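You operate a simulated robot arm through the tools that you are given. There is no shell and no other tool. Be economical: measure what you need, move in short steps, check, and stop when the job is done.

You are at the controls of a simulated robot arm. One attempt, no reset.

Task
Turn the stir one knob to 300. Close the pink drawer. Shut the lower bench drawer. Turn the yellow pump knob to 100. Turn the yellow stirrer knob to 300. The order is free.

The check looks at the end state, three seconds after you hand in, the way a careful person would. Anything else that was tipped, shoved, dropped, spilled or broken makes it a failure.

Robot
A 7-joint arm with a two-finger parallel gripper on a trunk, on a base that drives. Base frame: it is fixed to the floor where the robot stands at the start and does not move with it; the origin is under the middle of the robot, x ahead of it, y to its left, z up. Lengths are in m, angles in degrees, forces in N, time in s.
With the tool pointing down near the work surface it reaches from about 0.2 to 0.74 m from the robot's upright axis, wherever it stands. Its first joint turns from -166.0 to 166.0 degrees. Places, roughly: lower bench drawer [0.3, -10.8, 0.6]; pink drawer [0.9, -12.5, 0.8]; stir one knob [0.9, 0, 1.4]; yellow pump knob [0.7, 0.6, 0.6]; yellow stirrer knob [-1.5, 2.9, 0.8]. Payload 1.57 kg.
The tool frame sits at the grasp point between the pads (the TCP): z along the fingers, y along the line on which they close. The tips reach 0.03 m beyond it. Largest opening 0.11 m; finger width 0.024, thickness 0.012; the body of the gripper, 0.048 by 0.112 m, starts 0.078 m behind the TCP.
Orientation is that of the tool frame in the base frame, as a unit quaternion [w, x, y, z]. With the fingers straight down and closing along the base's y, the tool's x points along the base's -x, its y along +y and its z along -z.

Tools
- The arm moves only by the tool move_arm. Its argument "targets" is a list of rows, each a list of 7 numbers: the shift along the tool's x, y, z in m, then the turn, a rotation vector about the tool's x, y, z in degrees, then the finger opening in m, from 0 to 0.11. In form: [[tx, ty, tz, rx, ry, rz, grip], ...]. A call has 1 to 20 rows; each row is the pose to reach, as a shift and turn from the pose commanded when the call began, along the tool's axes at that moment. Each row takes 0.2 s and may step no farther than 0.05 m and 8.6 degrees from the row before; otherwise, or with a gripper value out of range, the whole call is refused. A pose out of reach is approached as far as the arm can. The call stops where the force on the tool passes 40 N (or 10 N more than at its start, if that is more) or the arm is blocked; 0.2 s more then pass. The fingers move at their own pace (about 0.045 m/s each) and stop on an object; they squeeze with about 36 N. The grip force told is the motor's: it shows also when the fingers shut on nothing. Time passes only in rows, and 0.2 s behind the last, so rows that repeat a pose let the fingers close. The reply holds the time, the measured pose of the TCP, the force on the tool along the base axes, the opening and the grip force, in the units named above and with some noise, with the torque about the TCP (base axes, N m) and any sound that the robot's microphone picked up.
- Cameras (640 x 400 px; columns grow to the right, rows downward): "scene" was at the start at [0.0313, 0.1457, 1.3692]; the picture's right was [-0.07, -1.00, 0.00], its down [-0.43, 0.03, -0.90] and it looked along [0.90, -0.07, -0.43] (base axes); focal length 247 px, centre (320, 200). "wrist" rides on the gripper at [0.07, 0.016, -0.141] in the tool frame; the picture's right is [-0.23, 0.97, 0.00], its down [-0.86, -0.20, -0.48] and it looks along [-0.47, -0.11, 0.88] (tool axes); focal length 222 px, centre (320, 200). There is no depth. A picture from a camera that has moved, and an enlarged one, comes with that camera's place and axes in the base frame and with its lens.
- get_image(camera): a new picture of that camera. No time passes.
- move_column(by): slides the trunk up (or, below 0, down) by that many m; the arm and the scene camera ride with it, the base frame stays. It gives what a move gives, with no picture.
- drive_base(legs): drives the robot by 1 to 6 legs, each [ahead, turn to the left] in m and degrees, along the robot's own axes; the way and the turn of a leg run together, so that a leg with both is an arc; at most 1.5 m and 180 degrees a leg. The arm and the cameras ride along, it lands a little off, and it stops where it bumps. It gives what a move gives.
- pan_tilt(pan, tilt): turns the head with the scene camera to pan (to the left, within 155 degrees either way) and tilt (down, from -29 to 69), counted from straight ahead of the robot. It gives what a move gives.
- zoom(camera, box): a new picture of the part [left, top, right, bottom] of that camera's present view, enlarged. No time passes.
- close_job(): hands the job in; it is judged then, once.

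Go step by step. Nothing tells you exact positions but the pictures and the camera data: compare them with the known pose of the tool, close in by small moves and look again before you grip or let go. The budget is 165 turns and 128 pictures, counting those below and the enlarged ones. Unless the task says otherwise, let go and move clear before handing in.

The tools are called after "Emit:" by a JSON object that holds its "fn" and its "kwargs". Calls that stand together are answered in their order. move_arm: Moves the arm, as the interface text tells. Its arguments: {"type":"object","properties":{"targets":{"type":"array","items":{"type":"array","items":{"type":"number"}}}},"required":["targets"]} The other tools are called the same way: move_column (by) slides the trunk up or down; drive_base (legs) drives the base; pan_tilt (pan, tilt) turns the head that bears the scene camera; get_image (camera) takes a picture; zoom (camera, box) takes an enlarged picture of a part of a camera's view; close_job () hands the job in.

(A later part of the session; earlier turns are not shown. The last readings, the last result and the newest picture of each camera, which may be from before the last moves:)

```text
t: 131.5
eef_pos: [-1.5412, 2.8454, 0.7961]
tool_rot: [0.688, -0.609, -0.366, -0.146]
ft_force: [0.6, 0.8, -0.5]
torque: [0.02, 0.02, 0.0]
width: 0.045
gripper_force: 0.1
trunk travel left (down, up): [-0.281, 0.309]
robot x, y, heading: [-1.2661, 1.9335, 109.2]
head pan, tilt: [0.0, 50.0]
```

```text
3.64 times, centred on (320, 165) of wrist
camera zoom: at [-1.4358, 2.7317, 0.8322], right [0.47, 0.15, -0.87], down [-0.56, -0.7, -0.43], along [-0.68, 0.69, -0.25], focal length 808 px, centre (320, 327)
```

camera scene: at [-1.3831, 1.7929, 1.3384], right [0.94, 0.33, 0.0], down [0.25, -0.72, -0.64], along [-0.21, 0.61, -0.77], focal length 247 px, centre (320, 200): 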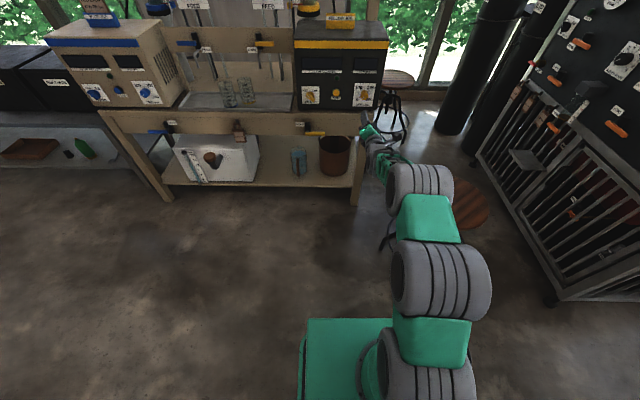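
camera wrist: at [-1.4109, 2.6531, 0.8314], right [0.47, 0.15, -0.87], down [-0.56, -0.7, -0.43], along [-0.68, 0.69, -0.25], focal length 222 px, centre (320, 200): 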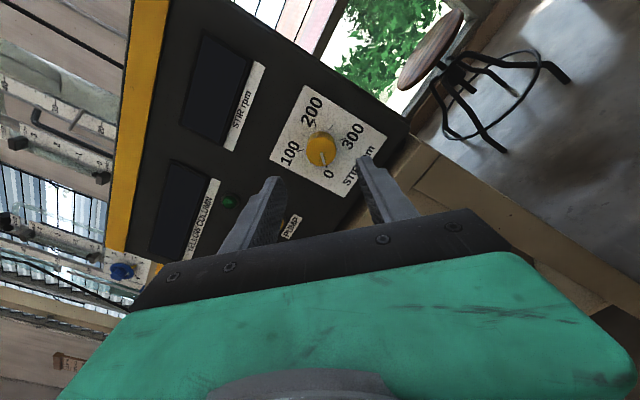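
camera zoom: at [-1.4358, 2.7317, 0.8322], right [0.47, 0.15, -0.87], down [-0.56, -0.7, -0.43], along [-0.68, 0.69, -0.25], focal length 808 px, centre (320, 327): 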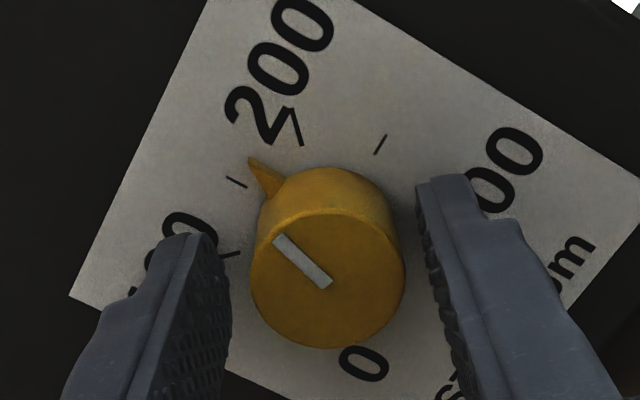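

It reads about 165, so 121° remains. I'll roll 8° further back to clear the pointer, close, and turn 122°.

Emit:
{"fn": "move_arm", "kwargs": {"targets": [[0, 0, 0, 0, 0, -8, 0.05], [0, 0.001, 0, 0, 0, -8, 0.03], [0, 0.001, 0, 0, 0, -8, 0.01], [0, 0.001, 0, 0, 0, -8, 0.01]]}}

Emit:
{"fn": "move_arm", "kwargs": {"targets": [[0, 0, 0, 0, 0, 8.3, 0.01], [0, 0, 0, 0, 0, 16.6, 0.01], [0, 0, 0, 0, 0, 25, 0.01], [0, 0, 0, 0, 0, 33.3, 0.01], [0, 0, 0, 0, 0, 41.6, 0.01], [0, 0, 0, 0, 0, 50, 0.01], [0, 0, 0, 0, 0, 58.3, 0.01], [0, 0, 0, 0, 0, 66.6, 0.01], [0, 0, 0, 0, 0, 75, 0.01], [0, 0, 0, 0, 0, 83.3, 0.01], [0, 0, 0, 0, 0, 91.6, 0.01], [0, 0, 0, 0, 0, 100, 0.01], [0, 0, 0, 0, 0, 108.3, 0.01], [0, 0, 0, 0, 0, 116, 0.01]]}}

Emit:
{"fn": "zoom", "kwargs": {"camera": "wrist", "box": [240, 110, 400, 220]}}

```text
t: 132.5
eef_pos: [-1.5402, 2.8437, 0.7943]
tool_rot: [0.676, -0.582, -0.407, -0.194]
ft_force: [-1.5, 1.1, 0.8]
torque: [-0.16, -0.08, -0.39]
width: 0.0321
gripper_force: 29.1
trunk travel left (down, up): [-0.281, 0.309]
robot x, y, heading: [-1.2691, 1.9308, 109.4]
head pan, tilt: [0.0, 50.0]
```

```text
t: 135.5
eef_pos: [-1.5401, 2.8445, 0.7956]
tool_rot: [-0.523, 0.653, -0.28, -0.471]
ft_force: [2.7, -11.0, 0.1]
torque: [0.98, 0.31, -0.47]
width: 0.0317
gripper_force: 39.8
trunk travel left (down, up): [-0.281, 0.309]
robot x, y, heading: [-1.2678, 1.931, 109.1]
head pan, tilt: [0.0, 50.0]
```

```text
3.64 times, centred on (320, 165) of wrist
camera zoom: at [-1.4789, 2.7146, 0.7261], right [-0.93, -0.32, -0.2], down [-0.02, -0.5, 0.86], along [-0.38, 0.8, 0.46], focal length 808 px, centre (320, 327)
```

zoom: 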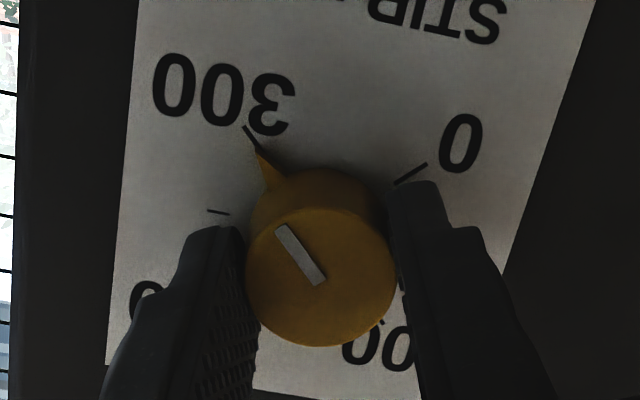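

Emit:
{"fn": "move_arm", "kwargs": {"targets": [[0, 0, 0, 0, 0, 3.5, 0.01], [0, 0, 0, 0, 0, 3.5, 0.01]]}}

Emit:
{"fn": "move_arm", "kwargs": {"targets": [[0, 0, 0, 0, 0, 0, 0.035], [0, 0, 0, 0, 0, 0, 0.05], [0, 0, 0, 0, 0, 0, 0.06], [0, 0, -0.025, 0, 0, 0, 0.06], [0, 0, -0.06, 0, 0, 0, 0.06]]}}

Emit:
{"fn": "zoom", "kwargs": {"camera": "wrist", "box": [240, 80, 400, 200]}}

```text
t: 136.1
eef_pos: [-1.5403, 2.8452, 0.7964]
tool_rot: [-0.508, 0.645, -0.298, -0.487]
ft_force: [1.4, -4.6, 1.5]
torque: [0.61, -0.35, -0.83]
width: 0.0317
gripper_force: 40.9
trunk travel left (down, up): [-0.281, 0.309]
robot x, y, heading: [-1.2641, 1.932, 109.0]
head pan, tilt: [0.0, 50.0]
```

```text
t: 137.3
eef_pos: [-1.5196, 2.7878, 0.7965]
tool_rot: [-0.508, 0.645, -0.298, -0.487]
ft_force: [-0.3, 0.0, -1.1]
torque: [0.03, -0.01, 0.0]
width: 0.0603
gripper_force: 0.1
trunk travel left (down, up): [-0.281, 0.309]
robot x, y, heading: [-1.2664, 1.9323, 109.2]
head pan, tilt: [0.0, 50.0]
```

```text
3.33 times, centred on (320, 140) of wrist
camera zoom: at [-1.4626, 2.6574, 0.7256], right [-0.94, -0.32, -0.14], down [0.03, -0.49, 0.87], along [-0.35, 0.81, 0.46], focal length 740 px, centre (320, 400)
```

zoom: 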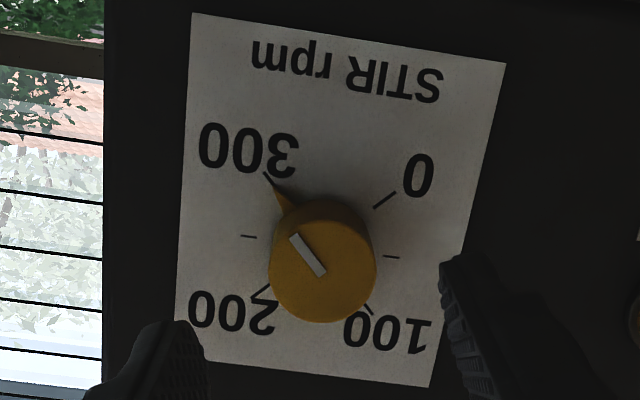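

Yellow stirrer is at 300. Three knobs are done, so I'll back away, retract the arm, raise the trunk and turn toward the far drawers.

Emit:
{"fn": "drive_base", "kwargs": {"legs": [[-0.9, 0]]}}

Emit:
{"fn": "move_column", "kwargs": {"by": 0.15}}

Emit:
{"fn": "move_arm", "kwargs": {"targets": [[0, 0, -0.04, 0, 0, 0, 0.02], [0, 0, -0.08, 0, 0, 0, 0.0], [0, 0, -0.12, 0, 0, 0, 0.0], [0, 0, -0.16, 0, 0, 0, 0.0], [0, 0, -0.2, 0, 0, 0, 0.0]]}}

Emit:
{"fn": "drive_base", "kwargs": {"legs": [[0, -167]]}}

Emit:
{"fn": "pan_tilt", "kwargs": {"pan": -25, "tilt": 18}}

Emit:
{"fn": "get_image", "kwargs": {"camera": "scene"}}

```text
t: 142.1
eef_pos: [-1.2245, 1.931, 0.7965]
tool_rot: [-0.507, 0.646, -0.295, -0.488]
ft_force: [0.4, -0.4, -0.2]
torque: [0.02, -0.01, 0.0]
width: 0.0602
gripper_force: 0.0
trunk travel left (down, up): [-0.281, 0.309]
robot x, y, heading: [-0.9619, 1.0782, 109.8]
head pan, tilt: [0.0, 50.0]
```

```text
t: 143.9
eef_pos: [-1.226, 1.9316, 0.9456]
tool_rot: [-0.506, 0.647, -0.295, -0.489]
ft_force: [-0.9, -1.0, 0.3]
torque: [0.0, 0.01, 0.02]
width: 0.0599
gripper_force: 0.1
trunk travel left (down, up): [-0.431, 0.159]
robot x, y, heading: [-0.9619, 1.0791, 109.8]
head pan, tilt: [0.0, 50.0]
```

```text
t: 145.1
eef_pos: [-1.1612, 1.7414, 0.9446]
tool_rot: [-0.506, 0.647, -0.295, -0.488]
ft_force: [0.7, -0.3, 0.7]
torque: [0.05, 0.02, 0.02]
width: 0.0
gripper_force: 21.4
trunk travel left (down, up): [-0.431, 0.159]
robot x, y, heading: [-0.9665, 1.0737, 109.7]
head pan, tilt: [0.0, 50.0]
```

```text
t: 152.3
eef_pos: [-0.6354, 0.4676, 0.9439]
tool_rot: [0.538, 0.227, 0.673, -0.454]
ft_force: [0.4, -1.2, 0.6]
torque: [-0.02, 0.02, 0.01]
width: 0.0
gripper_force: 21.0
trunk travel left (down, up): [-0.431, 0.159]
robot x, y, heading: [-0.9685, 1.0746, -58.3]
head pan, tilt: [0.0, 50.0]
```

```text
t: 153.3
eef_pos: [-0.635, 0.4686, 0.9446]
tool_rot: [0.538, 0.227, 0.673, -0.454]
ft_force: [-0.4, -0.5, -0.1]
torque: [-0.02, -0.01, 0.0]
width: 0.0
gripper_force: 21.0
trunk travel left (down, up): [-0.431, 0.159]
robot x, y, heading: [-0.9651, 1.0784, -58.5]
head pan, tilt: [-25.0, 18.0]
```

```text
61 pictures are left
camera scene: at [-0.8534, 1.1147, 1.5371], right [-0.99, -0.12, 0.0], down [-0.04, 0.31, -0.95], along [0.11, -0.94, -0.31], focal length 247 px, centre (320, 200)
```

scene: 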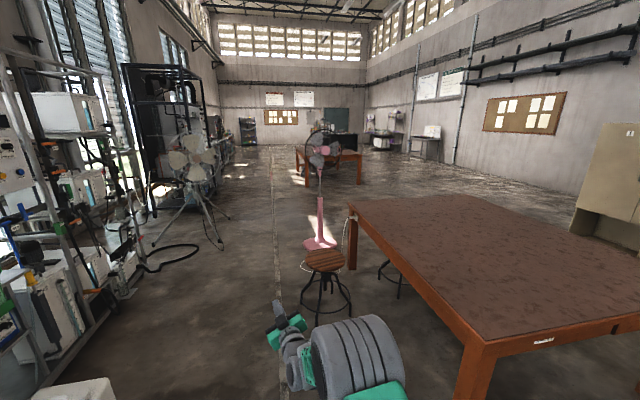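

The corridor runs toward −y between the tripod fan (x≈0.8) and the pink fan (x≈−0.5). Driving to its entrance.

Emit:
{"fn": "drive_base", "kwargs": {"legs": [[1.5, 0], [0.5, 0], [0, -26]]}}

Emit:
{"fn": "pan_tilt", "kwargs": {"pan": 0, "tilt": 15}}

Emit:
{"fn": "get_image", "kwargs": {"camera": "scene"}}

```text
t: 164.5
eef_pos: [0.0807, -1.2985, 0.9435]
tool_rot: [0.418, 0.377, 0.603, -0.566]
ft_force: [0.7, 0.3, -0.5]
torque: [0.02, -0.03, 0.04]
width: 0.0
gripper_force: 20.8
trunk travel left (down, up): [-0.431, 0.159]
robot x, y, heading: [0.0632, -0.606, -85.3]
head pan, tilt: [-25.0, 18.0]
```

```text
t: 165.4
eef_pos: [0.0807, -1.3, 0.9443]
tool_rot: [0.418, 0.378, 0.602, -0.566]
ft_force: [-0.4, 0.8, -0.3]
torque: [0.04, -0.05, 0.01]
width: 0.0002
gripper_force: 21.2
trunk travel left (down, up): [-0.431, 0.159]
robot x, y, heading: [0.0675, -0.6078, -85.0]
head pan, tilt: [0.0, 15.0]
```

```text
60 pictures are left
camera scene: at [0.2222, -0.6298, 1.5421], right [-1.0, -0.08, 0.0], down [-0.02, 0.26, -0.97], along [0.08, -0.96, -0.26], focal length 247 px, centre (320, 200)
```

scene: 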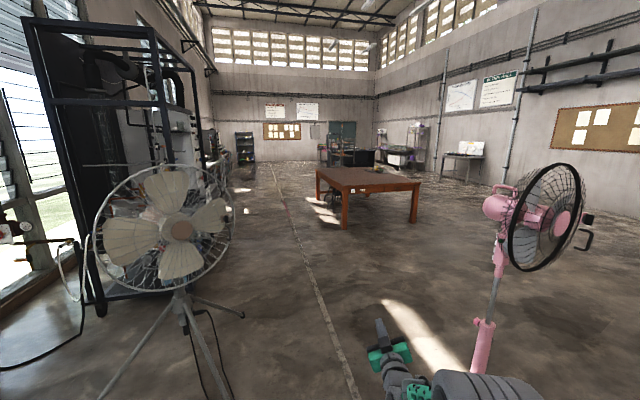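

The corridor is clear ahead. Driving 2.5 m and looking again.

Emit:
{"fn": "drive_base", "kwargs": {"legs": [[1.5, 3], [1.0, 0], [0, 16]]}}

Emit:
{"fn": "get_image", "kwargs": {"camera": "scene"}}

```text
t: 178.9
eef_pos: [0.511, -3.8433, 0.9445]
tool_rot: [0.494, 0.287, 0.65, -0.5]
ft_force: [0.1, -0.4, -0.3]
torque: [-0.04, 0.0, -0.02]
width: 0.0
gripper_force: 21.5
trunk travel left (down, up): [-0.431, 0.159]
robot x, y, heading: [0.3013, -3.182, -69.2]
head pan, tilt: [0.0, 15.0]
```

```text
59 pictures are left
camera scene: at [0.4554, -3.1624, 1.5421], right [-0.93, -0.36, 0.0], down [-0.09, 0.24, -0.97], along [0.35, -0.9, -0.26], focal length 247 px, centre (320, 200)
```

scene: 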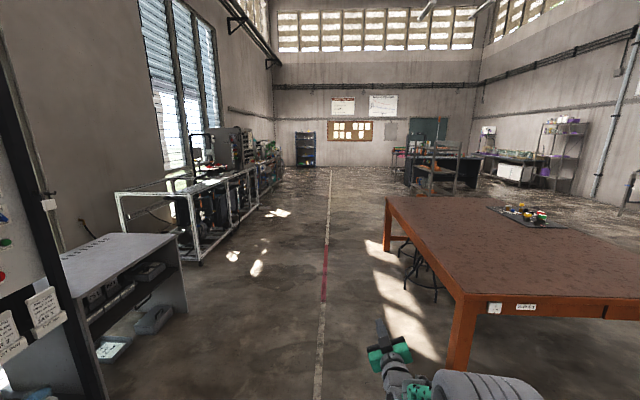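

Emit:
{"fn": "drive_base", "kwargs": {"legs": [[1.5, 0], [1.5, 0], [1.2, 0]]}}

Emit:
{"fn": "pan_tilt", "kwargs": {"pan": -40, "tilt": 20}}

Emit:
{"fn": "get_image", "kwargs": {"camera": "scene"}}

```text
t: 199.0
eef_pos: [1.8854, -7.7848, 0.9439]
tool_rot: [0.474, 0.312, 0.638, -0.52]
ft_force: [0.7, 0.1, 0.1]
torque: [0.02, 0.0, 0.03]
width: 0.0
gripper_force: 21.3
trunk travel left (down, up): [-0.431, 0.159]
robot x, y, heading: [1.7234, -7.1126, -73.2]
head pan, tilt: [0.0, 15.0]
```

```text
t: 200.1
eef_pos: [1.8841, -7.786, 0.9446]
tool_rot: [0.475, 0.312, 0.638, -0.519]
ft_force: [0.7, -0.6, 0.0]
torque: [-0.01, 0.02, 0.01]
width: 0.0
gripper_force: 20.9
trunk travel left (down, up): [-0.431, 0.159]
robot x, y, heading: [1.7244, -7.1171, -73.4]
head pan, tilt: [-40.0, 20.0]
```

```text
58 pictures are left
camera scene: at [1.8178, -7.0975, 1.534], right [-0.92, 0.4, 0.0], down [0.14, 0.31, -0.94], along [-0.37, -0.86, -0.34], focal length 247 px, centre (320, 200)
```

scene: 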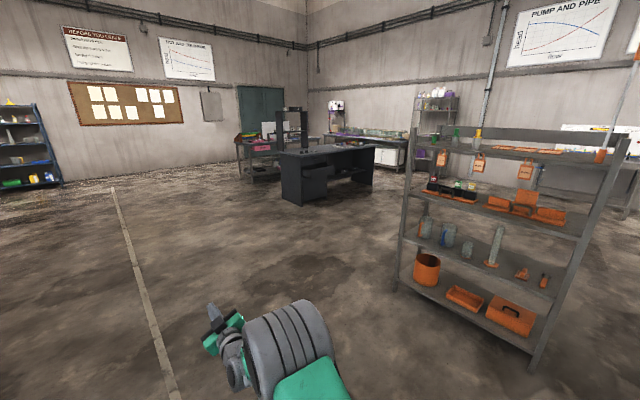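

Emit:
{"fn": "zoom", "kwargs": {"camera": "scene", "box": [225, 95, 425, 215]}}

```text
3.20 times, centred on (325, 155) of scene
camera zoom: at [1.8178, -7.0975, 1.534], right [-0.92, 0.4, 0.0], down [0.14, 0.31, -0.94], along [-0.37, -0.86, -0.34], focal length 791 px, centre (304, 344)
```

zoom: 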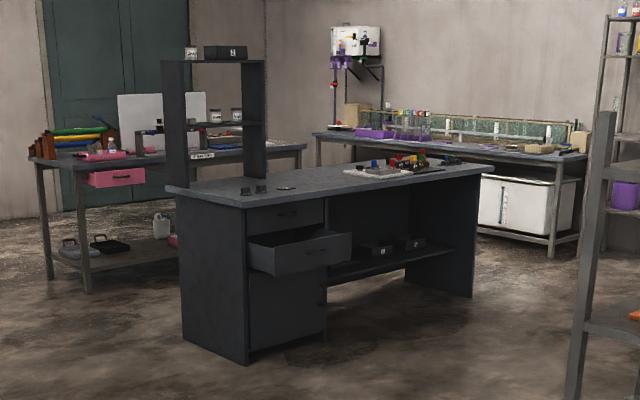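

I see the black desk with its second (lower) drawer pulled out toward me, and the pink drawer under the table behind. I'll go to a waypoint near (1.15, -9.3) around the orange shelf.

Emit:
{"fn": "drive_base", "kwargs": {"legs": [[0, -31], [1.5, 0], [0.75, 0], [0, -15]]}}

Emit:
{"fn": "pan_tilt", "kwargs": {"pan": 0, "tilt": 20}}

Emit:
{"fn": "get_image", "kwargs": {"camera": "scene"}}

```text
t: 213.5
eef_pos: [0.6858, -9.8168, 0.9438]
tool_rot: [-0.218, -0.548, -0.452, 0.669]
ft_force: [-0.4, -0.3, 0.2]
torque: [0.02, 0.02, 0.04]
width: 0.0002
gripper_force: 21.2
trunk travel left (down, up): [-0.431, 0.159]
robot x, y, heading: [1.0867, -9.2541, -122.2]
head pan, tilt: [-40.0, 20.0]
```

```text
t: 214.6
eef_pos: [0.6858, -9.8181, 0.9435]
tool_rot: [-0.218, -0.548, -0.452, 0.669]
ft_force: [-0.3, -0.2, -0.3]
torque: [0.0, -0.07, 0.01]
width: 0.0
gripper_force: 21.4
trunk travel left (down, up): [-0.431, 0.159]
robot x, y, heading: [1.0875, -9.2504, -122.5]
head pan, tilt: [0.0, 20.0]
```

```text
56 pictures are left
camera scene: at [1.2003, -9.3666, 1.534], right [-0.85, 0.53, 0.0], down [0.18, 0.29, -0.94], along [-0.5, -0.79, -0.34], focal length 247 px, centre (320, 200)
```

scene: 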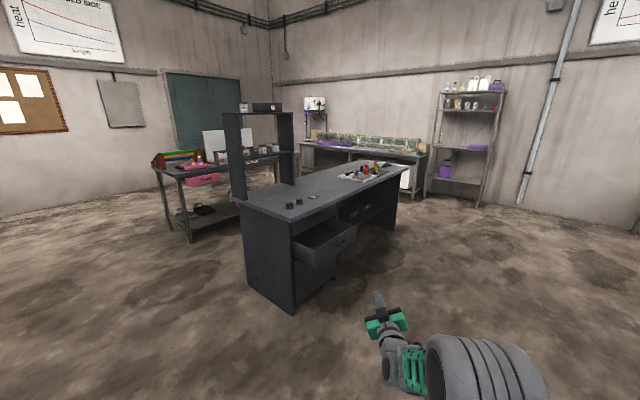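

Emit:
{"fn": "zoom", "kwargs": {"camera": "scene", "box": [225, 170, 425, 320]}}

```text
2.67 times, centred on (325, 245) of scene
camera zoom: at [1.2003, -9.3666, 1.534], right [-0.85, 0.53, 0.0], down [0.18, 0.29, -0.94], along [-0.5, -0.79, -0.34], focal length 659 px, centre (307, 80)
```

zoom: 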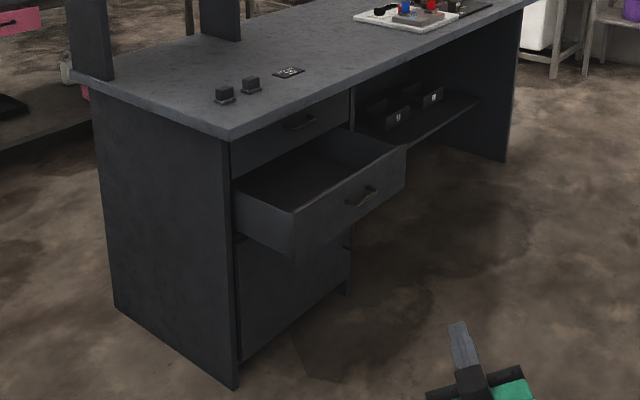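

The handle of the open drawer is at (0.235, -10.634, 0.614), and the push direction is heading −73°. Driving to stand 0.85 m in front of it.

Emit:
{"fn": "drive_base", "kwargs": {"legs": [[0, -30], [1.24, 0], [0, 79.5]]}}

Emit:
{"fn": "pan_tilt", "kwargs": {"pan": 0, "tilt": 45}}

Emit:
{"fn": "get_image", "kwargs": {"camera": "scene"}}

```text
t: 225.5
eef_pos: [0.1893, -10.4946, 0.9435]
tool_rot: [0.477, 0.309, 0.64, -0.517]
ft_force: [1.4, 0.2, -0.1]
torque: [0.01, -0.02, 0.02]
width: 0.0002
gripper_force: 21.1
trunk travel left (down, up): [-0.431, 0.159]
robot x, y, heading: [0.0211, -9.8208, -72.7]
head pan, tilt: [0.0, 20.0]
```

```text
t: 226.4
eef_pos: [0.1904, -10.4948, 0.9446]
tool_rot: [0.477, 0.309, 0.64, -0.517]
ft_force: [0.0, 0.5, -0.5]
torque: [0.02, 0.05, -0.01]
width: 0.0002
gripper_force: 21.0
trunk travel left (down, up): [-0.431, 0.159]
robot x, y, heading: [0.0221, -9.8262, -72.9]
head pan, tilt: [0.0, 45.0]
```

```text
54 pictures are left
camera scene: at [0.1781, -9.7994, 1.4954], right [-0.96, -0.29, 0.0], down [-0.21, 0.68, -0.71], along [0.21, -0.68, -0.71], focal length 247 px, centre (320, 200)
```

scene: 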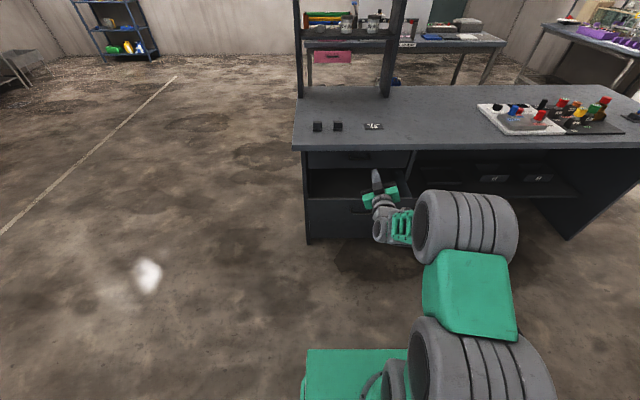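

Tool heading and lateral position match the drawer, and the tips are about 12 cm in front of the handle. Lowering to z 0.575 and looking.

Emit:
{"fn": "move_column", "kwargs": {"by": -0.37}}

Emit:
{"fn": "get_image", "kwargs": {"camera": "wrist"}}

Emit:
{"fn": "get_image", "kwargs": {"camera": "scene"}}

```text
t: 230.0
eef_pos: [0.188, -10.4947, 0.5729]
tool_rot: [0.476, 0.31, 0.639, -0.518]
ft_force: [0.4, 0.1, -0.1]
torque: [-0.03, -0.01, -0.03]
width: 0.0001
gripper_force: 21.5
trunk travel left (down, up): [-0.061, 0.529]
robot x, y, heading: [0.0236, -9.8228, -73.0]
head pan, tilt: [0.0, 45.0]
```

```text
53 pictures are left
camera wrist: at [0.1398, -10.3621, 0.5041], right [0.95, 0.29, -0.14], down [-0.01, 0.49, 0.87], along [0.32, -0.83, 0.46], focal length 222 px, centre (320, 200)
```

wrist: 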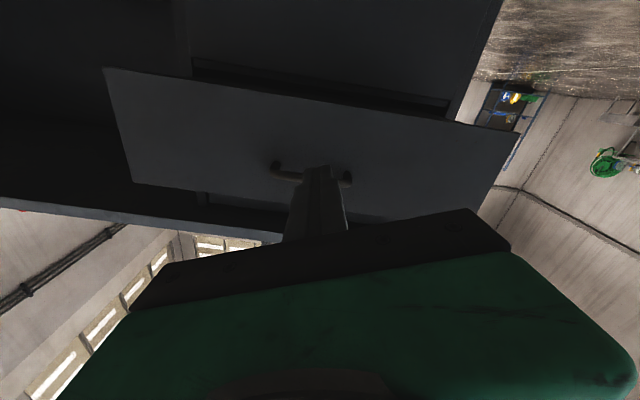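

```text
52 pictures are left
camera scene: at [0.178, -9.7993, 1.1253], right [-0.96, -0.29, 0.0], down [-0.21, 0.68, -0.71], along [0.21, -0.68, -0.71], focal length 247 px, centre (320, 200)
```

scene: 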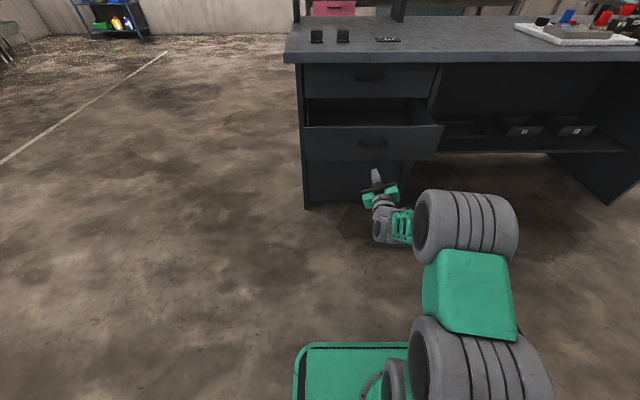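

The fingertips are aligned just below the handle. Pushing forward 25 cm with the arm.

Emit:
{"fn": "move_arm", "kwargs": {"targets": [[0, 0, 0.03, 0, 0, 0, 0], [0, 0, 0.06, 0, 0, 0, 0], [0, 0, 0.09, 0, 0, 0, 0], [0, 0, 0.115, 0, 0, 0, 0], [0, 0, 0.13, 0, 0, 0, 0], [0, 0, 0.145, 0, 0, 0, 0], [0, 0, 0.16, 0, 0, 0, 0], [0, 0, 0.175, 0, 0, 0, 0], [0, 0, 0.19, 0, 0, 0, 0], [0, 0, 0.205, 0, 0, 0, 0], [0, 0, 0.22, 0, 0, 0, 0], [0, 0, 0.235, 0, 0, 0, 0], [0, 0, 0.25, 0, 0, 0, 0]]}}

Emit:
{"fn": "get_image", "kwargs": {"camera": "scene"}}

```text
t: 232.8
eef_pos: [0.2598, -10.7346, 0.5708]
tool_rot: [0.476, 0.31, 0.639, -0.518]
ft_force: [-0.5, 0.7, 0.2]
torque: [0.02, 0.0, 0.01]
width: 0.0
gripper_force: 20.9
trunk travel left (down, up): [-0.061, 0.529]
robot x, y, heading: [0.0246, -9.8223, -73.0]
head pan, tilt: [0.0, 45.0]
```

```text
51 pictures are left
camera scene: at [0.178, -9.7993, 1.1253], right [-0.96, -0.29, 0.0], down [-0.21, 0.68, -0.71], along [0.21, -0.68, -0.71], focal length 247 px, centre (320, 200)
```

scene: 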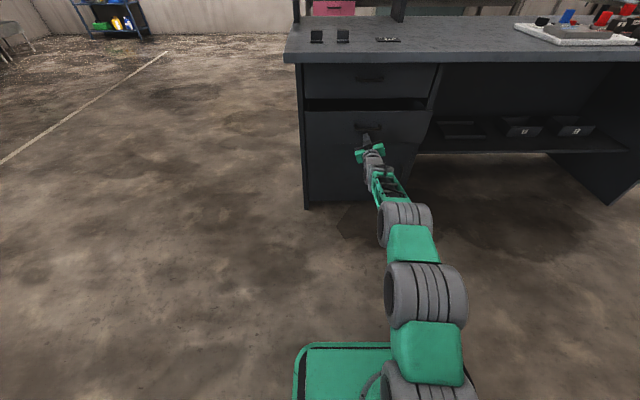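

The drawer is sliding in easily, with about 8–10 cm left. Driving 6 cm, then finishing with small arm steps.

Emit:
{"fn": "drive_base", "kwargs": {"legs": [[0.06, 0]]}}

Emit:
{"fn": "move_arm", "kwargs": {"targets": [[0, 0, 0.008, 0, 0, 0, 0], [0, 0, 0.016, 0, 0, 0, 0], [0, 0, 0.024, 0, 0, 0, 0], [0, 0, 0.032, 0, 0, 0, 0], [0, 0, 0.04, 0, 0, 0, 0], [0, 0, 0.048, 0, 0, 0, 0], [0, 0, 0.056, 0, 0, 0, 0], [0, 0, 0.064, 0, 0, 0, 0]]}}

Emit:
{"fn": "get_image", "kwargs": {"camera": "scene"}}

```text
t: 233.8
eef_pos: [0.2773, -10.7947, 0.571]
tool_rot: [0.477, 0.31, 0.639, -0.518]
ft_force: [-0.4, 0.8, 0.4]
torque: [-0.01, -0.02, 0.0]
width: 0.0
gripper_force: 21.8
trunk travel left (down, up): [-0.061, 0.529]
robot x, y, heading: [0.0416, -9.879, -72.9]
head pan, tilt: [0.0, 45.0]
```

```text
t: 234.8
eef_pos: [0.2878, -10.8229, 0.5698]
tool_rot: [0.477, 0.31, 0.639, -0.518]
ft_force: [-11.1, 37.5, 5.7]
torque: [-0.52, -0.11, 0.37]
width: 0.0003
gripper_force: 21.1
trunk travel left (down, up): [-0.061, 0.529]
robot x, y, heading: [0.0423, -9.8789, -72.8]
head pan, tilt: [0.0, 45.0]
stopped in row 5: the force on the tool passed its limit at 70 N (the readings are from after the stop); the commanded pose is now the measured one
```

```text
50 pictures are left
camera scene: at [0.1951, -9.8546, 1.1255], right [-0.96, -0.29, 0.0], down [-0.21, 0.67, -0.71], along [0.21, -0.68, -0.71], focal length 247 px, centre (320, 200)
```

scene: 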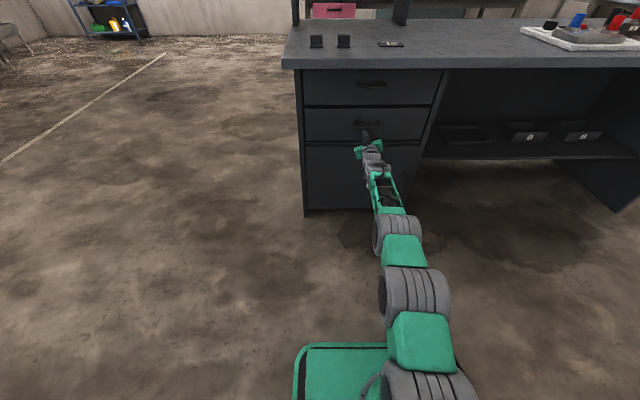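

Hit the end stop; the drawer looks flush. Backing off and checking close up.

Emit:
{"fn": "move_arm", "kwargs": {"targets": [[0, 0, -0.03, 0, 0, 0, 0], [0, 0, -0.07, 0, 0, 0, 0], [0, 0, -0.11, 0, 0, 0, 0], [0, 0, -0.15, 0, 0, 0, 0], [0, 0, -0.19, 0, 0, 0, 0], [0, 0, -0.23, 0, 0, 0, 0]]}}

Emit:
{"fn": "zoom", "kwargs": {"camera": "scene", "box": [280, 40, 460, 220]}}

```text
t: 236.2
eef_pos: [0.2237, -10.6043, 0.5697]
tool_rot: [0.476, 0.312, 0.64, -0.517]
ft_force: [-0.1, 0.8, 0.4]
torque: [0.02, -0.02, 0.02]
width: 0.0003
gripper_force: 21.5
trunk travel left (down, up): [-0.061, 0.529]
robot x, y, heading: [0.041, -9.88, -73.2]
head pan, tilt: [0.0, 45.0]
```

```text
2.22 times, centred on (370, 130) of scene
camera zoom: at [0.196, -9.8578, 1.1253], right [-0.96, -0.29, 0.0], down [-0.21, 0.68, -0.71], along [0.21, -0.68, -0.71], focal length 549 px, centre (209, 356)
```

zoom: 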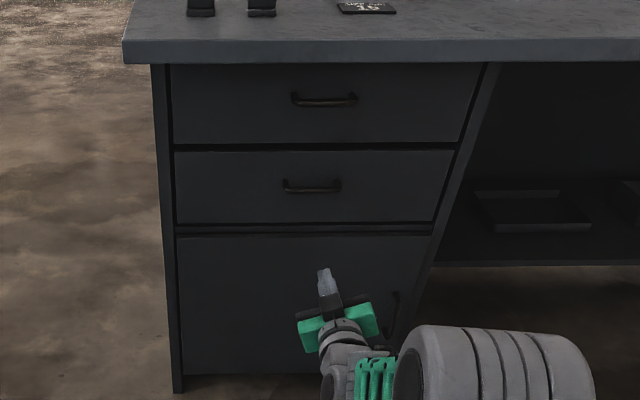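

The lower bench drawer is flush. Next is the pink drawer behind the desk: I'll raise the trunk and go around the desk's left end.

Emit:
{"fn": "move_column", "kwargs": {"by": 0.37}}

Emit:
{"fn": "drive_base", "kwargs": {"legs": [[0, 53.7], [1.24, 0], [0, -75.5]]}}

Emit:
{"fn": "pan_tilt", "kwargs": {"pan": 0, "tilt": 25}}

Emit:
{"fn": "get_image", "kwargs": {"camera": "scene"}}

```text
t: 239.8
eef_pos: [0.222, -10.6039, 0.939]
tool_rot: [0.477, 0.311, 0.64, -0.516]
ft_force: [0.5, -0.5, -0.4]
torque: [0.0, -0.02, 0.0]
width: 0.0001
gripper_force: 21.0
trunk travel left (down, up): [-0.431, 0.159]
robot x, y, heading: [0.0415, -9.8816, -73.0]
head pan, tilt: [0.0, 45.0]
```

```text
t: 251.7
eef_pos: [1.0959, -11.0306, 0.9401]
tool_rot: [-0.368, -0.429, -0.568, 0.599]
ft_force: [-0.6, -0.2, 0.4]
torque: [0.02, 0.0, -0.02]
width: 0.0002
gripper_force: 21.5
trunk travel left (down, up): [-0.431, 0.159]
robot x, y, heading: [1.1988, -10.2867, -95.2]
head pan, tilt: [0.0, 45.0]
```

```text
t: 252.5
eef_pos: [1.0953, -11.0301, 0.9397]
tool_rot: [-0.367, -0.428, -0.569, 0.599]
ft_force: [-0.1, 1.1, -0.5]
torque: [0.02, -0.01, 0.02]
width: 0.0
gripper_force: 21.2
trunk travel left (down, up): [-0.431, 0.159]
robot x, y, heading: [1.2009, -10.291, -95.2]
head pan, tilt: [0.0, 25.0]
```

```text
48 pictures are left
camera scene: at [1.3521, -10.3394, 1.5258], right [-1.0, 0.09, 0.0], down [0.04, 0.42, -0.91], along [-0.08, -0.9, -0.42], focal length 247 px, centre (320, 200)
```

scene: 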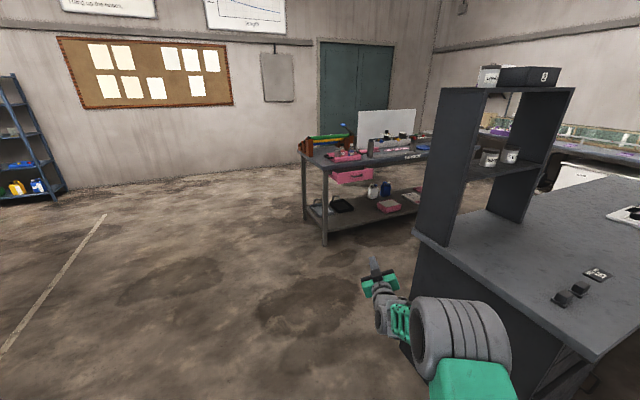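

Emit:
{"fn": "zoom", "kwargs": {"camera": "scene", "box": [290, 110, 450, 250]}}

```text
2.86 times, centred on (370, 180) of scene
camera zoom: at [1.3521, -10.3394, 1.5258], right [-1.0, 0.09, 0.0], down [0.04, 0.42, -0.91], along [-0.08, -0.9, -0.42], focal length 706 px, centre (177, 257)
```

zoom: 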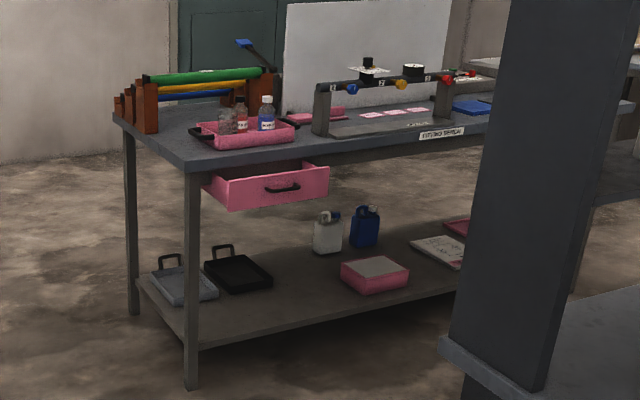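

The pink drawer handle is near (0.83, -12.42, 0.778), with the table's front edge about 12 cm beyond. Driving into the gap left of the desk and squaring up.

Emit:
{"fn": "drive_base", "kwargs": {"legs": [[0, -1.6], [1.27, 0], [0, 23.8]]}}

Emit:
{"fn": "pan_tilt", "kwargs": {"pan": -20, "tilt": 35}}

Emit:
{"fn": "get_image", "kwargs": {"camera": "scene"}}

```text
t: 260.4
eef_pos: [1.1672, -12.2579, 0.9401]
tool_rot: [0.455, 0.334, 0.629, -0.534]
ft_force: [0.6, 0.5, -0.1]
torque: [0.02, -0.03, 0.01]
width: 0.0
gripper_force: 20.7
trunk travel left (down, up): [-0.431, 0.159]
robot x, y, heading: [1.0447, -11.5235, -77.4]
head pan, tilt: [0.0, 25.0]
stopped in leg 3: the robot was blocked; the commanded pose is now the measured one
```

```text
t: 261.2
eef_pos: [1.1668, -12.2568, 0.9398]
tool_rot: [0.455, 0.335, 0.628, -0.534]
ft_force: [-0.1, -0.8, -0.2]
torque: [0.03, -0.03, 0.0]
width: 0.0001
gripper_force: 21.4
trunk travel left (down, up): [-0.431, 0.159]
robot x, y, heading: [1.0429, -11.5223, -77.6]
head pan, tilt: [-20.0, 35.0]
```

```text
46 pictures are left
camera scene: at [1.1684, -11.5197, 1.5101], right [-0.99, 0.13, 0.0], down [0.07, 0.57, -0.82], along [-0.1, -0.81, -0.57], focal length 247 px, centre (320, 200)
```

scene: 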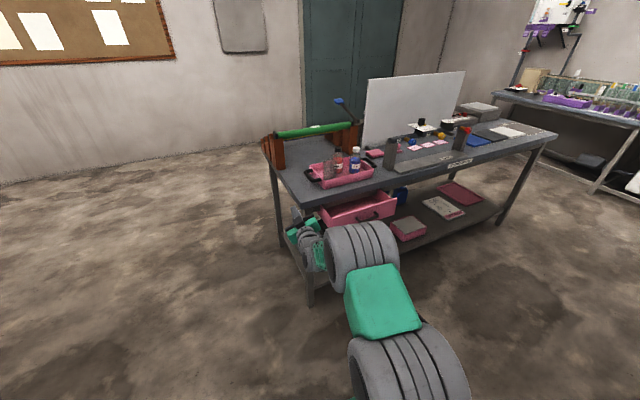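

The base's rear-right corner seems to have touched the desk corner. Let me look back there.

Emit:
{"fn": "pan_tilt", "kwargs": {"pan": -140, "tilt": 55}}

Emit:
{"fn": "get_image", "kwargs": {"camera": "scene"}}

```text
t: 263.2
eef_pos: [1.1669, -12.2585, 0.9395]
tool_rot: [0.456, 0.335, 0.628, -0.534]
ft_force: [0.3, 0.4, 0.0]
torque: [0.0, -0.01, -0.02]
width: 0.0001
gripper_force: 20.9
trunk travel left (down, up): [-0.431, 0.159]
robot x, y, heading: [1.0423, -11.5264, -77.4]
head pan, tilt: [-140.0, 55.0]
```

```text
45 pictures are left
camera scene: at [1.1224, -11.3886, 1.4819], right [0.61, 0.79, 0.0], down [0.65, -0.5, -0.57], along [-0.46, 0.35, -0.82], focal length 247 px, centre (320, 200)
```

scene: 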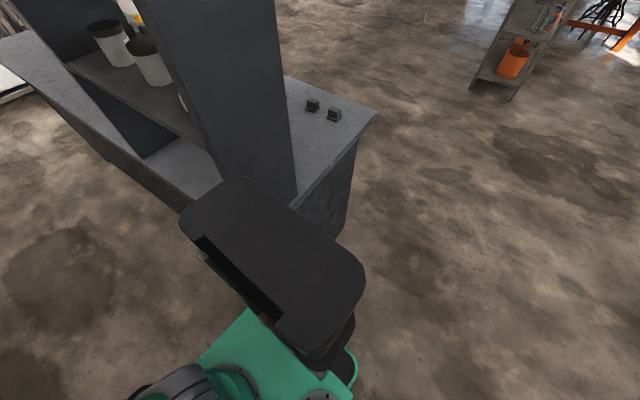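

Nothing toppled. I'll drive 7 cm forward off the desk (arm tip stays left of the table) and then set the tool.

Emit:
{"fn": "drive_base", "kwargs": {"legs": [[0.06, 0]]}}

Emit:
{"fn": "get_image", "kwargs": {"camera": "scene"}}

Emit:
{"fn": "get_image", "kwargs": {"camera": "wrist"}}

```text
t: 264.1
eef_pos: [1.1792, -12.3167, 0.9402]
tool_rot: [0.456, 0.335, 0.629, -0.534]
ft_force: [0.8, -0.2, -0.2]
torque: [0.02, -0.01, -0.05]
width: 0.0
gripper_force: 21.5
trunk travel left (down, up): [-0.431, 0.159]
robot x, y, heading: [1.0551, -11.5832, -77.6]
head pan, tilt: [-140.0, 55.0]
```

```text
44 pictures are left
camera scene: at [1.1355, -11.4467, 1.4819], right [0.61, 0.79, 0.0], down [0.65, -0.5, -0.57], along [-0.46, 0.35, -0.82], focal length 247 px, centre (320, 200)
```

scene: 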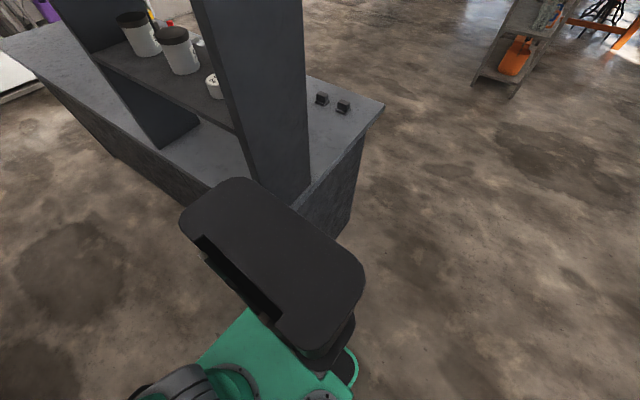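

```text
43 pictures are left
camera wrist: at [1.1402, -12.1796, 0.8698], right [0.97, 0.21, -0.15], down [0.02, 0.48, 0.88], along [0.26, -0.85, 0.46], focal length 222 px, centre (320, 200)
```

wrist: 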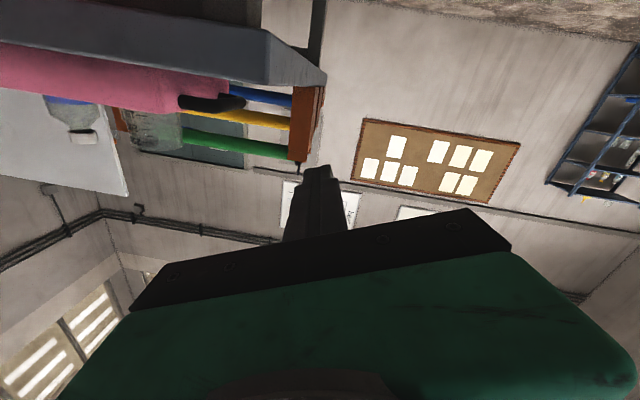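

The base is free of the desk. Now retracting the arm 13 cm and squaring the tool to −73°, then lowering the trunk to drawer height.

Emit:
{"fn": "move_arm", "kwargs": {"targets": [[0.002, -0.003, -0.043, -1.4, -0.55, 0, 0], [0.004, -0.006, -0.086, -2.8, -1.1, 0, 0], [0.0056, -0.009, -0.1294, -4.2, -1.65, 0, 0]]}}

Emit:
{"fn": "move_column", "kwargs": {"by": -0.2}}

Emit:
{"fn": "pan_tilt", "kwargs": {"pan": -5, "tilt": 40}}

Emit:
{"fn": "get_image", "kwargs": {"camera": "scene"}}

Emit:
{"fn": "get_image", "kwargs": {"camera": "wrist"}}

```text
t: 264.9
eef_pos: [1.1415, -12.1908, 0.9413]
tool_rot: [0.476, 0.31, 0.641, -0.516]
ft_force: [0.4, 1.0, 0.6]
torque: [0.01, -0.01, 0.01]
width: 0.0
gripper_force: 20.7
trunk travel left (down, up): [-0.431, 0.159]
robot x, y, heading: [1.06, -11.5811, -77.5]
head pan, tilt: [-140.0, 55.0]
```

```text
t: 267.1
eef_pos: [1.1416, -12.1913, 0.7399]
tool_rot: [0.477, 0.311, 0.641, -0.515]
ft_force: [-0.4, 0.3, 0.0]
torque: [0.01, 0.0, 0.02]
width: 0.0
gripper_force: 21.3
trunk travel left (down, up): [-0.231, 0.359]
robot x, y, heading: [1.0551, -11.5821, -77.5]
head pan, tilt: [-140.0, 55.0]
```

```text
t: 269.3
eef_pos: [1.1419, -12.1904, 0.7405]
tool_rot: [0.476, 0.311, 0.64, -0.516]
ft_force: [-0.3, 0.0, 0.4]
torque: [-0.04, 0.0, 0.02]
width: 0.0001
gripper_force: 21.2
trunk travel left (down, up): [-0.231, 0.359]
robot x, y, heading: [1.0555, -11.5827, -77.6]
head pan, tilt: [-5.0, 40.0]
```

```text
42 pictures are left
camera scene: at [1.2039, -11.5748, 1.3025], right [-0.99, -0.13, 0.0], down [-0.08, 0.64, -0.77], along [0.1, -0.76, -0.64], focal length 247 px, centre (320, 200)
```

scene: 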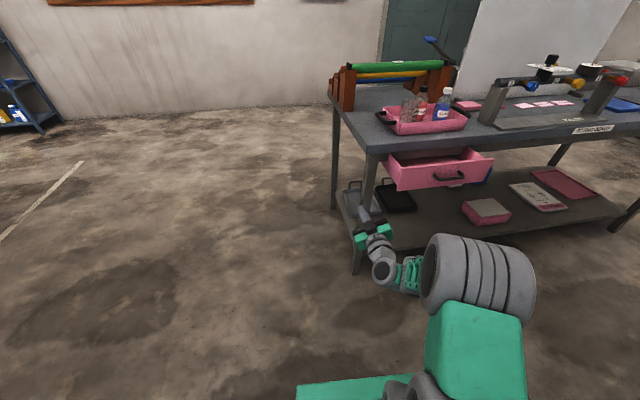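

```text
41 pictures are left
camera wrist: at [1.0921, -12.0581, 0.6708], right [0.95, 0.29, -0.14], down [-0.01, 0.48, 0.88], along [0.32, -0.83, 0.46], focal length 222 px, centre (320, 200)
```

wrist: 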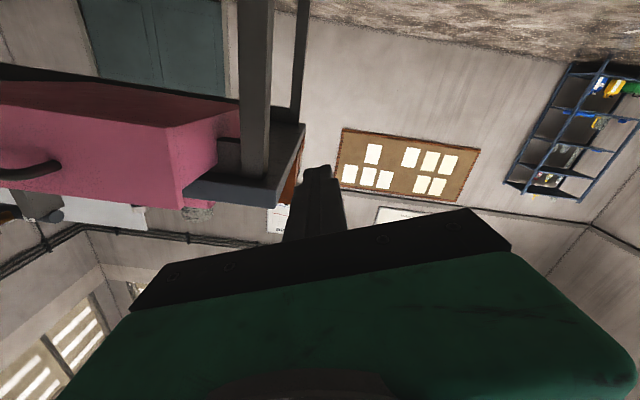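

Drawer front plate at a depth about 12 cm beyond the tips; handle about 37 cm to the right. Shifting the tool right to align.

Emit:
{"fn": "move_arm", "kwargs": {"targets": [[0.015, -0.0384, 0, 0, 0, 0, 0], [0.03, -0.0769, 0, 0, 0, 0, 0], [0.0451, -0.1153, 0, 0, 0, 0, 0], [0.0601, -0.1538, 0, 0, 0, 0, 0], [0.0751, -0.1922, 0, 0, 0, 0, 0], [0.0901, -0.2307, 0, 0, 0, 0, 0], [0.1052, -0.2691, 0, 0, 0, 0, 0], [0.1202, -0.3076, 0, 0, 0, 0, 0], [0.1352, -0.346, 0, 0, 0, 0, 0]]}}

Emit:
{"fn": "get_image", "kwargs": {"camera": "wrist"}}

Emit:
{"fn": "get_image", "kwargs": {"camera": "scene"}}

```text
t: 271.3
eef_pos: [0.7865, -12.2982, 0.746]
tool_rot: [0.477, 0.31, 0.641, -0.516]
ft_force: [0.1, 0.0, -0.5]
torque: [0.0, 0.0, 0.02]
width: 0.0
gripper_force: 21.0
trunk travel left (down, up): [-0.231, 0.359]
robot x, y, heading: [1.0541, -11.583, -77.3]
head pan, tilt: [-5.0, 40.0]
```

```text
40 pictures are left
camera wrist: at [0.7359, -12.166, 0.6761], right [0.95, 0.29, -0.14], down [-0.01, 0.48, 0.88], along [0.32, -0.83, 0.46], focal length 222 px, centre (320, 200)
```

wrist: 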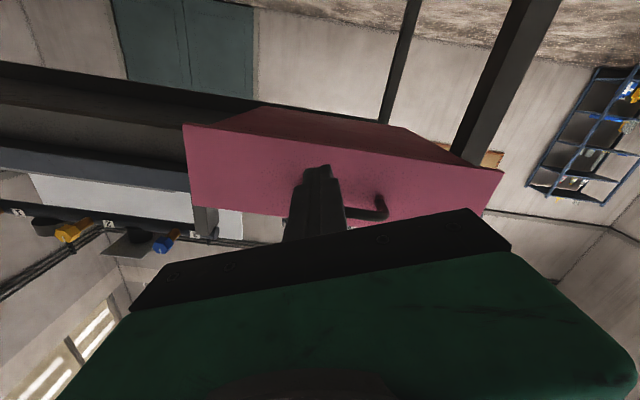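

```text
39 pictures are left
camera scene: at [1.2041, -11.5747, 1.3025], right [-0.99, -0.13, 0.0], down [-0.08, 0.64, -0.77], along [0.1, -0.76, -0.64], focal length 247 px, centre (320, 200)
```

scene: 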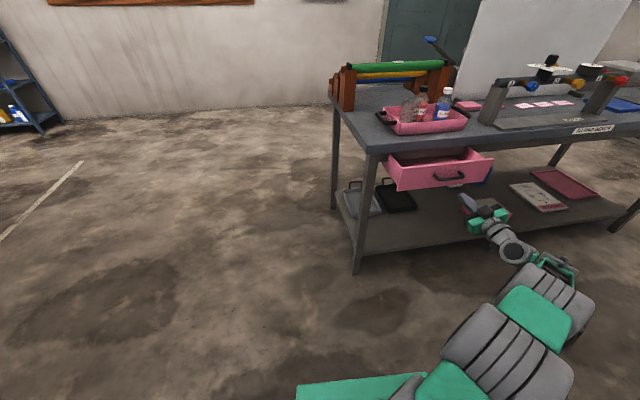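

The contact point would be too near the drawer's lower edge. Moving up 2.5 cm and left 2 cm, then pushing gently.

Emit:
{"fn": "move_arm", "kwargs": {"targets": [[-0.0305, 0.0095, 0, 0, 0, 0, 0], [-0.0305, 0.0095, 0.03, 0, 0, 0, 0], [-0.0305, 0.0095, 0.06, 0, 0, 0, 0], [-0.0305, 0.0095, 0.08, 0, 0, 0, 0]]}}

Emit:
{"fn": "get_image", "kwargs": {"camera": "wrist"}}

```text
t: 272.3
eef_pos: [0.8273, -12.3702, 0.7635]
tool_rot: [0.477, 0.311, 0.64, -0.516]
ft_force: [0.4, 0.3, 0.7]
torque: [0.04, 0.0, 0.02]
width: 0.0
gripper_force: 21.4
trunk travel left (down, up): [-0.231, 0.359]
robot x, y, heading: [1.0553, -11.58, -77.6]
head pan, tilt: [-5.0, 40.0]
```

```text
38 pictures are left
camera wrist: at [0.7775, -12.2369, 0.6937], right [0.95, 0.29, -0.14], down [-0.01, 0.48, 0.88], along [0.32, -0.83, 0.46], focal length 222 px, centre (320, 200)
```

wrist: 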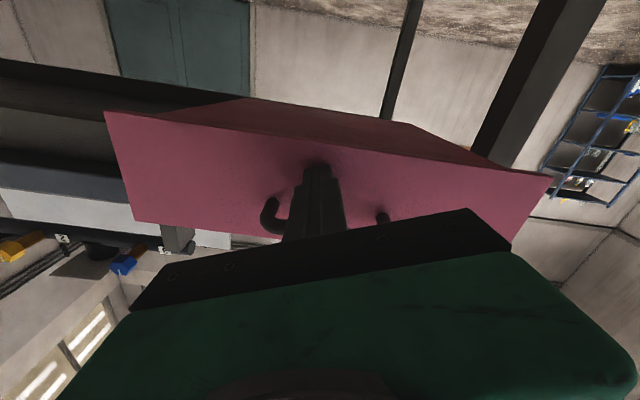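

Tips are centred and about to touch the front. Pushing in 12 mm steps.

Emit:
{"fn": "move_arm", "kwargs": {"targets": [[0, 0, 0.012, 0, 0, 0, 0], [0, 0, 0.024, 0, 0, 0, 0], [0, 0, 0.036, 0, 0, 0, 0], [0, 0, 0.048, 0, 0, 0, 0], [0, 0, 0.06, 0, 0, 0, 0], [0, 0, 0.072, 0, 0, 0, 0], [0, 0, 0.084, 0, 0, 0, 0], [0, 0, 0.096, 0, 0, 0, 0], [0, 0, 0.108, 0, 0, 0, 0], [0, 0, 0.12, 0, 0, 0, 0], [0, 0, 0.132, 0, 0, 0, 0], [0, 0, 0.144, 0, 0, 0, 0]]}}

Emit:
{"fn": "get_image", "kwargs": {"camera": "wrist"}}

Emit:
{"fn": "get_image", "kwargs": {"camera": "scene"}}

```text
t: 274.2
eef_pos: [0.857, -12.4583, 0.765]
tool_rot: [0.477, 0.31, 0.641, -0.514]
ft_force: [3.5, 25.9, 3.1]
torque: [-0.35, 0.03, 0.5]
width: 0.0002
gripper_force: 21.5
trunk travel left (down, up): [-0.231, 0.359]
robot x, y, heading: [1.0543, -11.5797, -77.5]
head pan, tilt: [-5.0, 40.0]
stopped in row 9: the force on the tool passed its limit at 55 N (the readings are from after the stop); the commanded pose is now the measured one
```

```text
37 pictures are left
camera wrist: at [0.8064, -12.3261, 0.6948], right [0.95, 0.29, -0.14], down [-0.02, 0.48, 0.88], along [0.33, -0.83, 0.46], focal length 222 px, centre (320, 200)
```

wrist: 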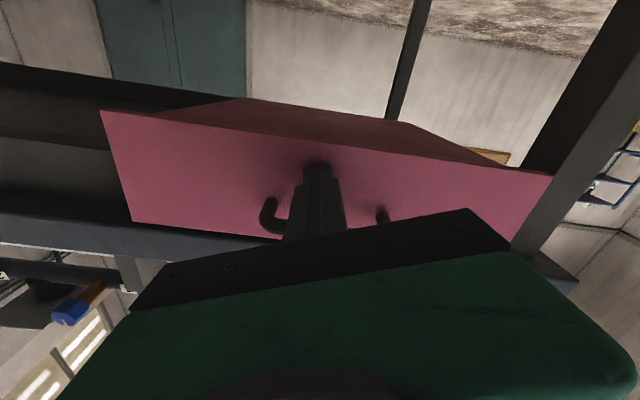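

```text
36 pictures are left
camera scene: at [1.2041, -11.572, 1.3026], right [-0.99, -0.13, 0.0], down [-0.08, 0.64, -0.77], along [0.1, -0.76, -0.64], focal length 247 px, centre (320, 200)
```

scene: 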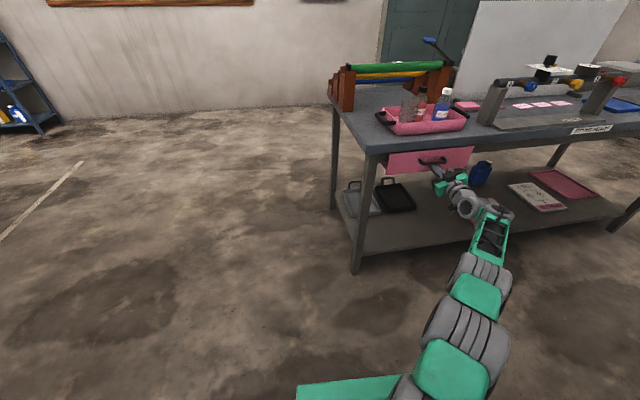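

Emit:
{"fn": "zoom", "kwargs": {"camera": "scene", "box": [340, 90, 500, 220]}}

Emit:
{"fn": "zoom", "kwargs": {"camera": "wrist", "box": [400, 60, 640, 260]}}

```text
3.08 times, centred on (420, 155) of scene
camera zoom: at [1.2041, -11.572, 1.3026], right [-0.99, -0.13, 0.0], down [-0.08, 0.64, -0.77], along [0.1, -0.76, -0.64], focal length 760 px, centre (12, 338)
```

zoom: 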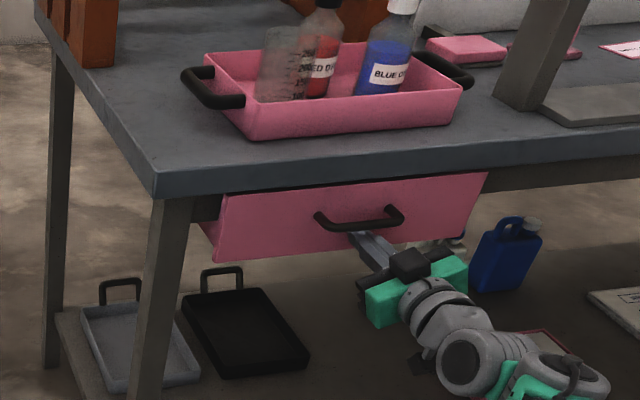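

```text
2.00 times, centred on (520, 160) of wrist
camera zoom: at [0.8064, -12.3261, 0.6948], right [0.95, 0.29, -0.14], down [-0.02, 0.48, 0.88], along [0.33, -0.83, 0.46], focal length 444 px, centre (-80, 280)
```

zoom: 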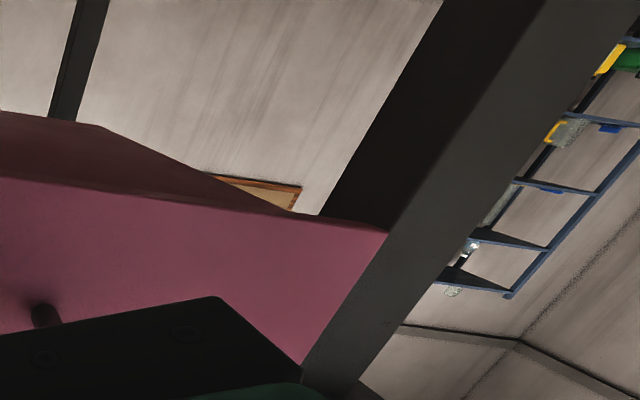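

It stopped against something firm; backing off to see whether it's flush.

Emit:
{"fn": "move_arm", "kwargs": {"targets": [[0, 0, -0.03, 0, 0, 0, 0], [0, 0, -0.07, 0, 0, 0, 0], [0, 0, -0.11, 0, 0, 0, 0], [0, 0, -0.15, 0, 0, 0, 0]]}}

Emit:
{"fn": "zoom", "kwargs": {"camera": "scene", "box": [370, 130, 500, 200]}}

Emit:
{"fn": "get_image", "kwargs": {"camera": "wrist"}}

```text
t: 275.2
eef_pos: [0.8168, -12.3187, 0.7624]
tool_rot: [0.478, 0.312, 0.641, -0.513]
ft_force: [-0.1, -0.5, 0.0]
torque: [-0.02, -0.01, 0.01]
width: 0.0
gripper_force: 21.7
trunk travel left (down, up): [-0.231, 0.359]
robot x, y, heading: [1.0562, -11.5833, -77.4]
head pan, tilt: [-5.0, 40.0]
```

```text
4.92 times, centred on (435, 165) of scene
camera zoom: at [1.2039, -11.575, 1.3025], right [-0.99, -0.13, 0.0], down [-0.08, 0.64, -0.77], along [0.1, -0.76, -0.64], focal length 1217 px, centre (-246, 372)
```

zoom: 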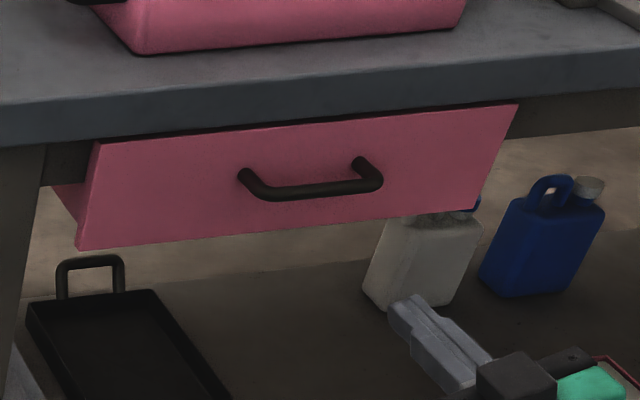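

```text
32 pictures are left
camera wrist: at [0.7667, -12.1849, 0.694], right [0.95, 0.29, -0.14], down [-0.02, 0.48, 0.88], along [0.32, -0.83, 0.46], focal length 222 px, centre (320, 200)
```

wrist: 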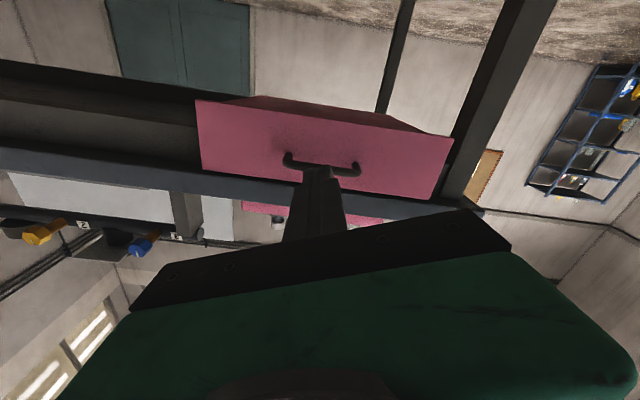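

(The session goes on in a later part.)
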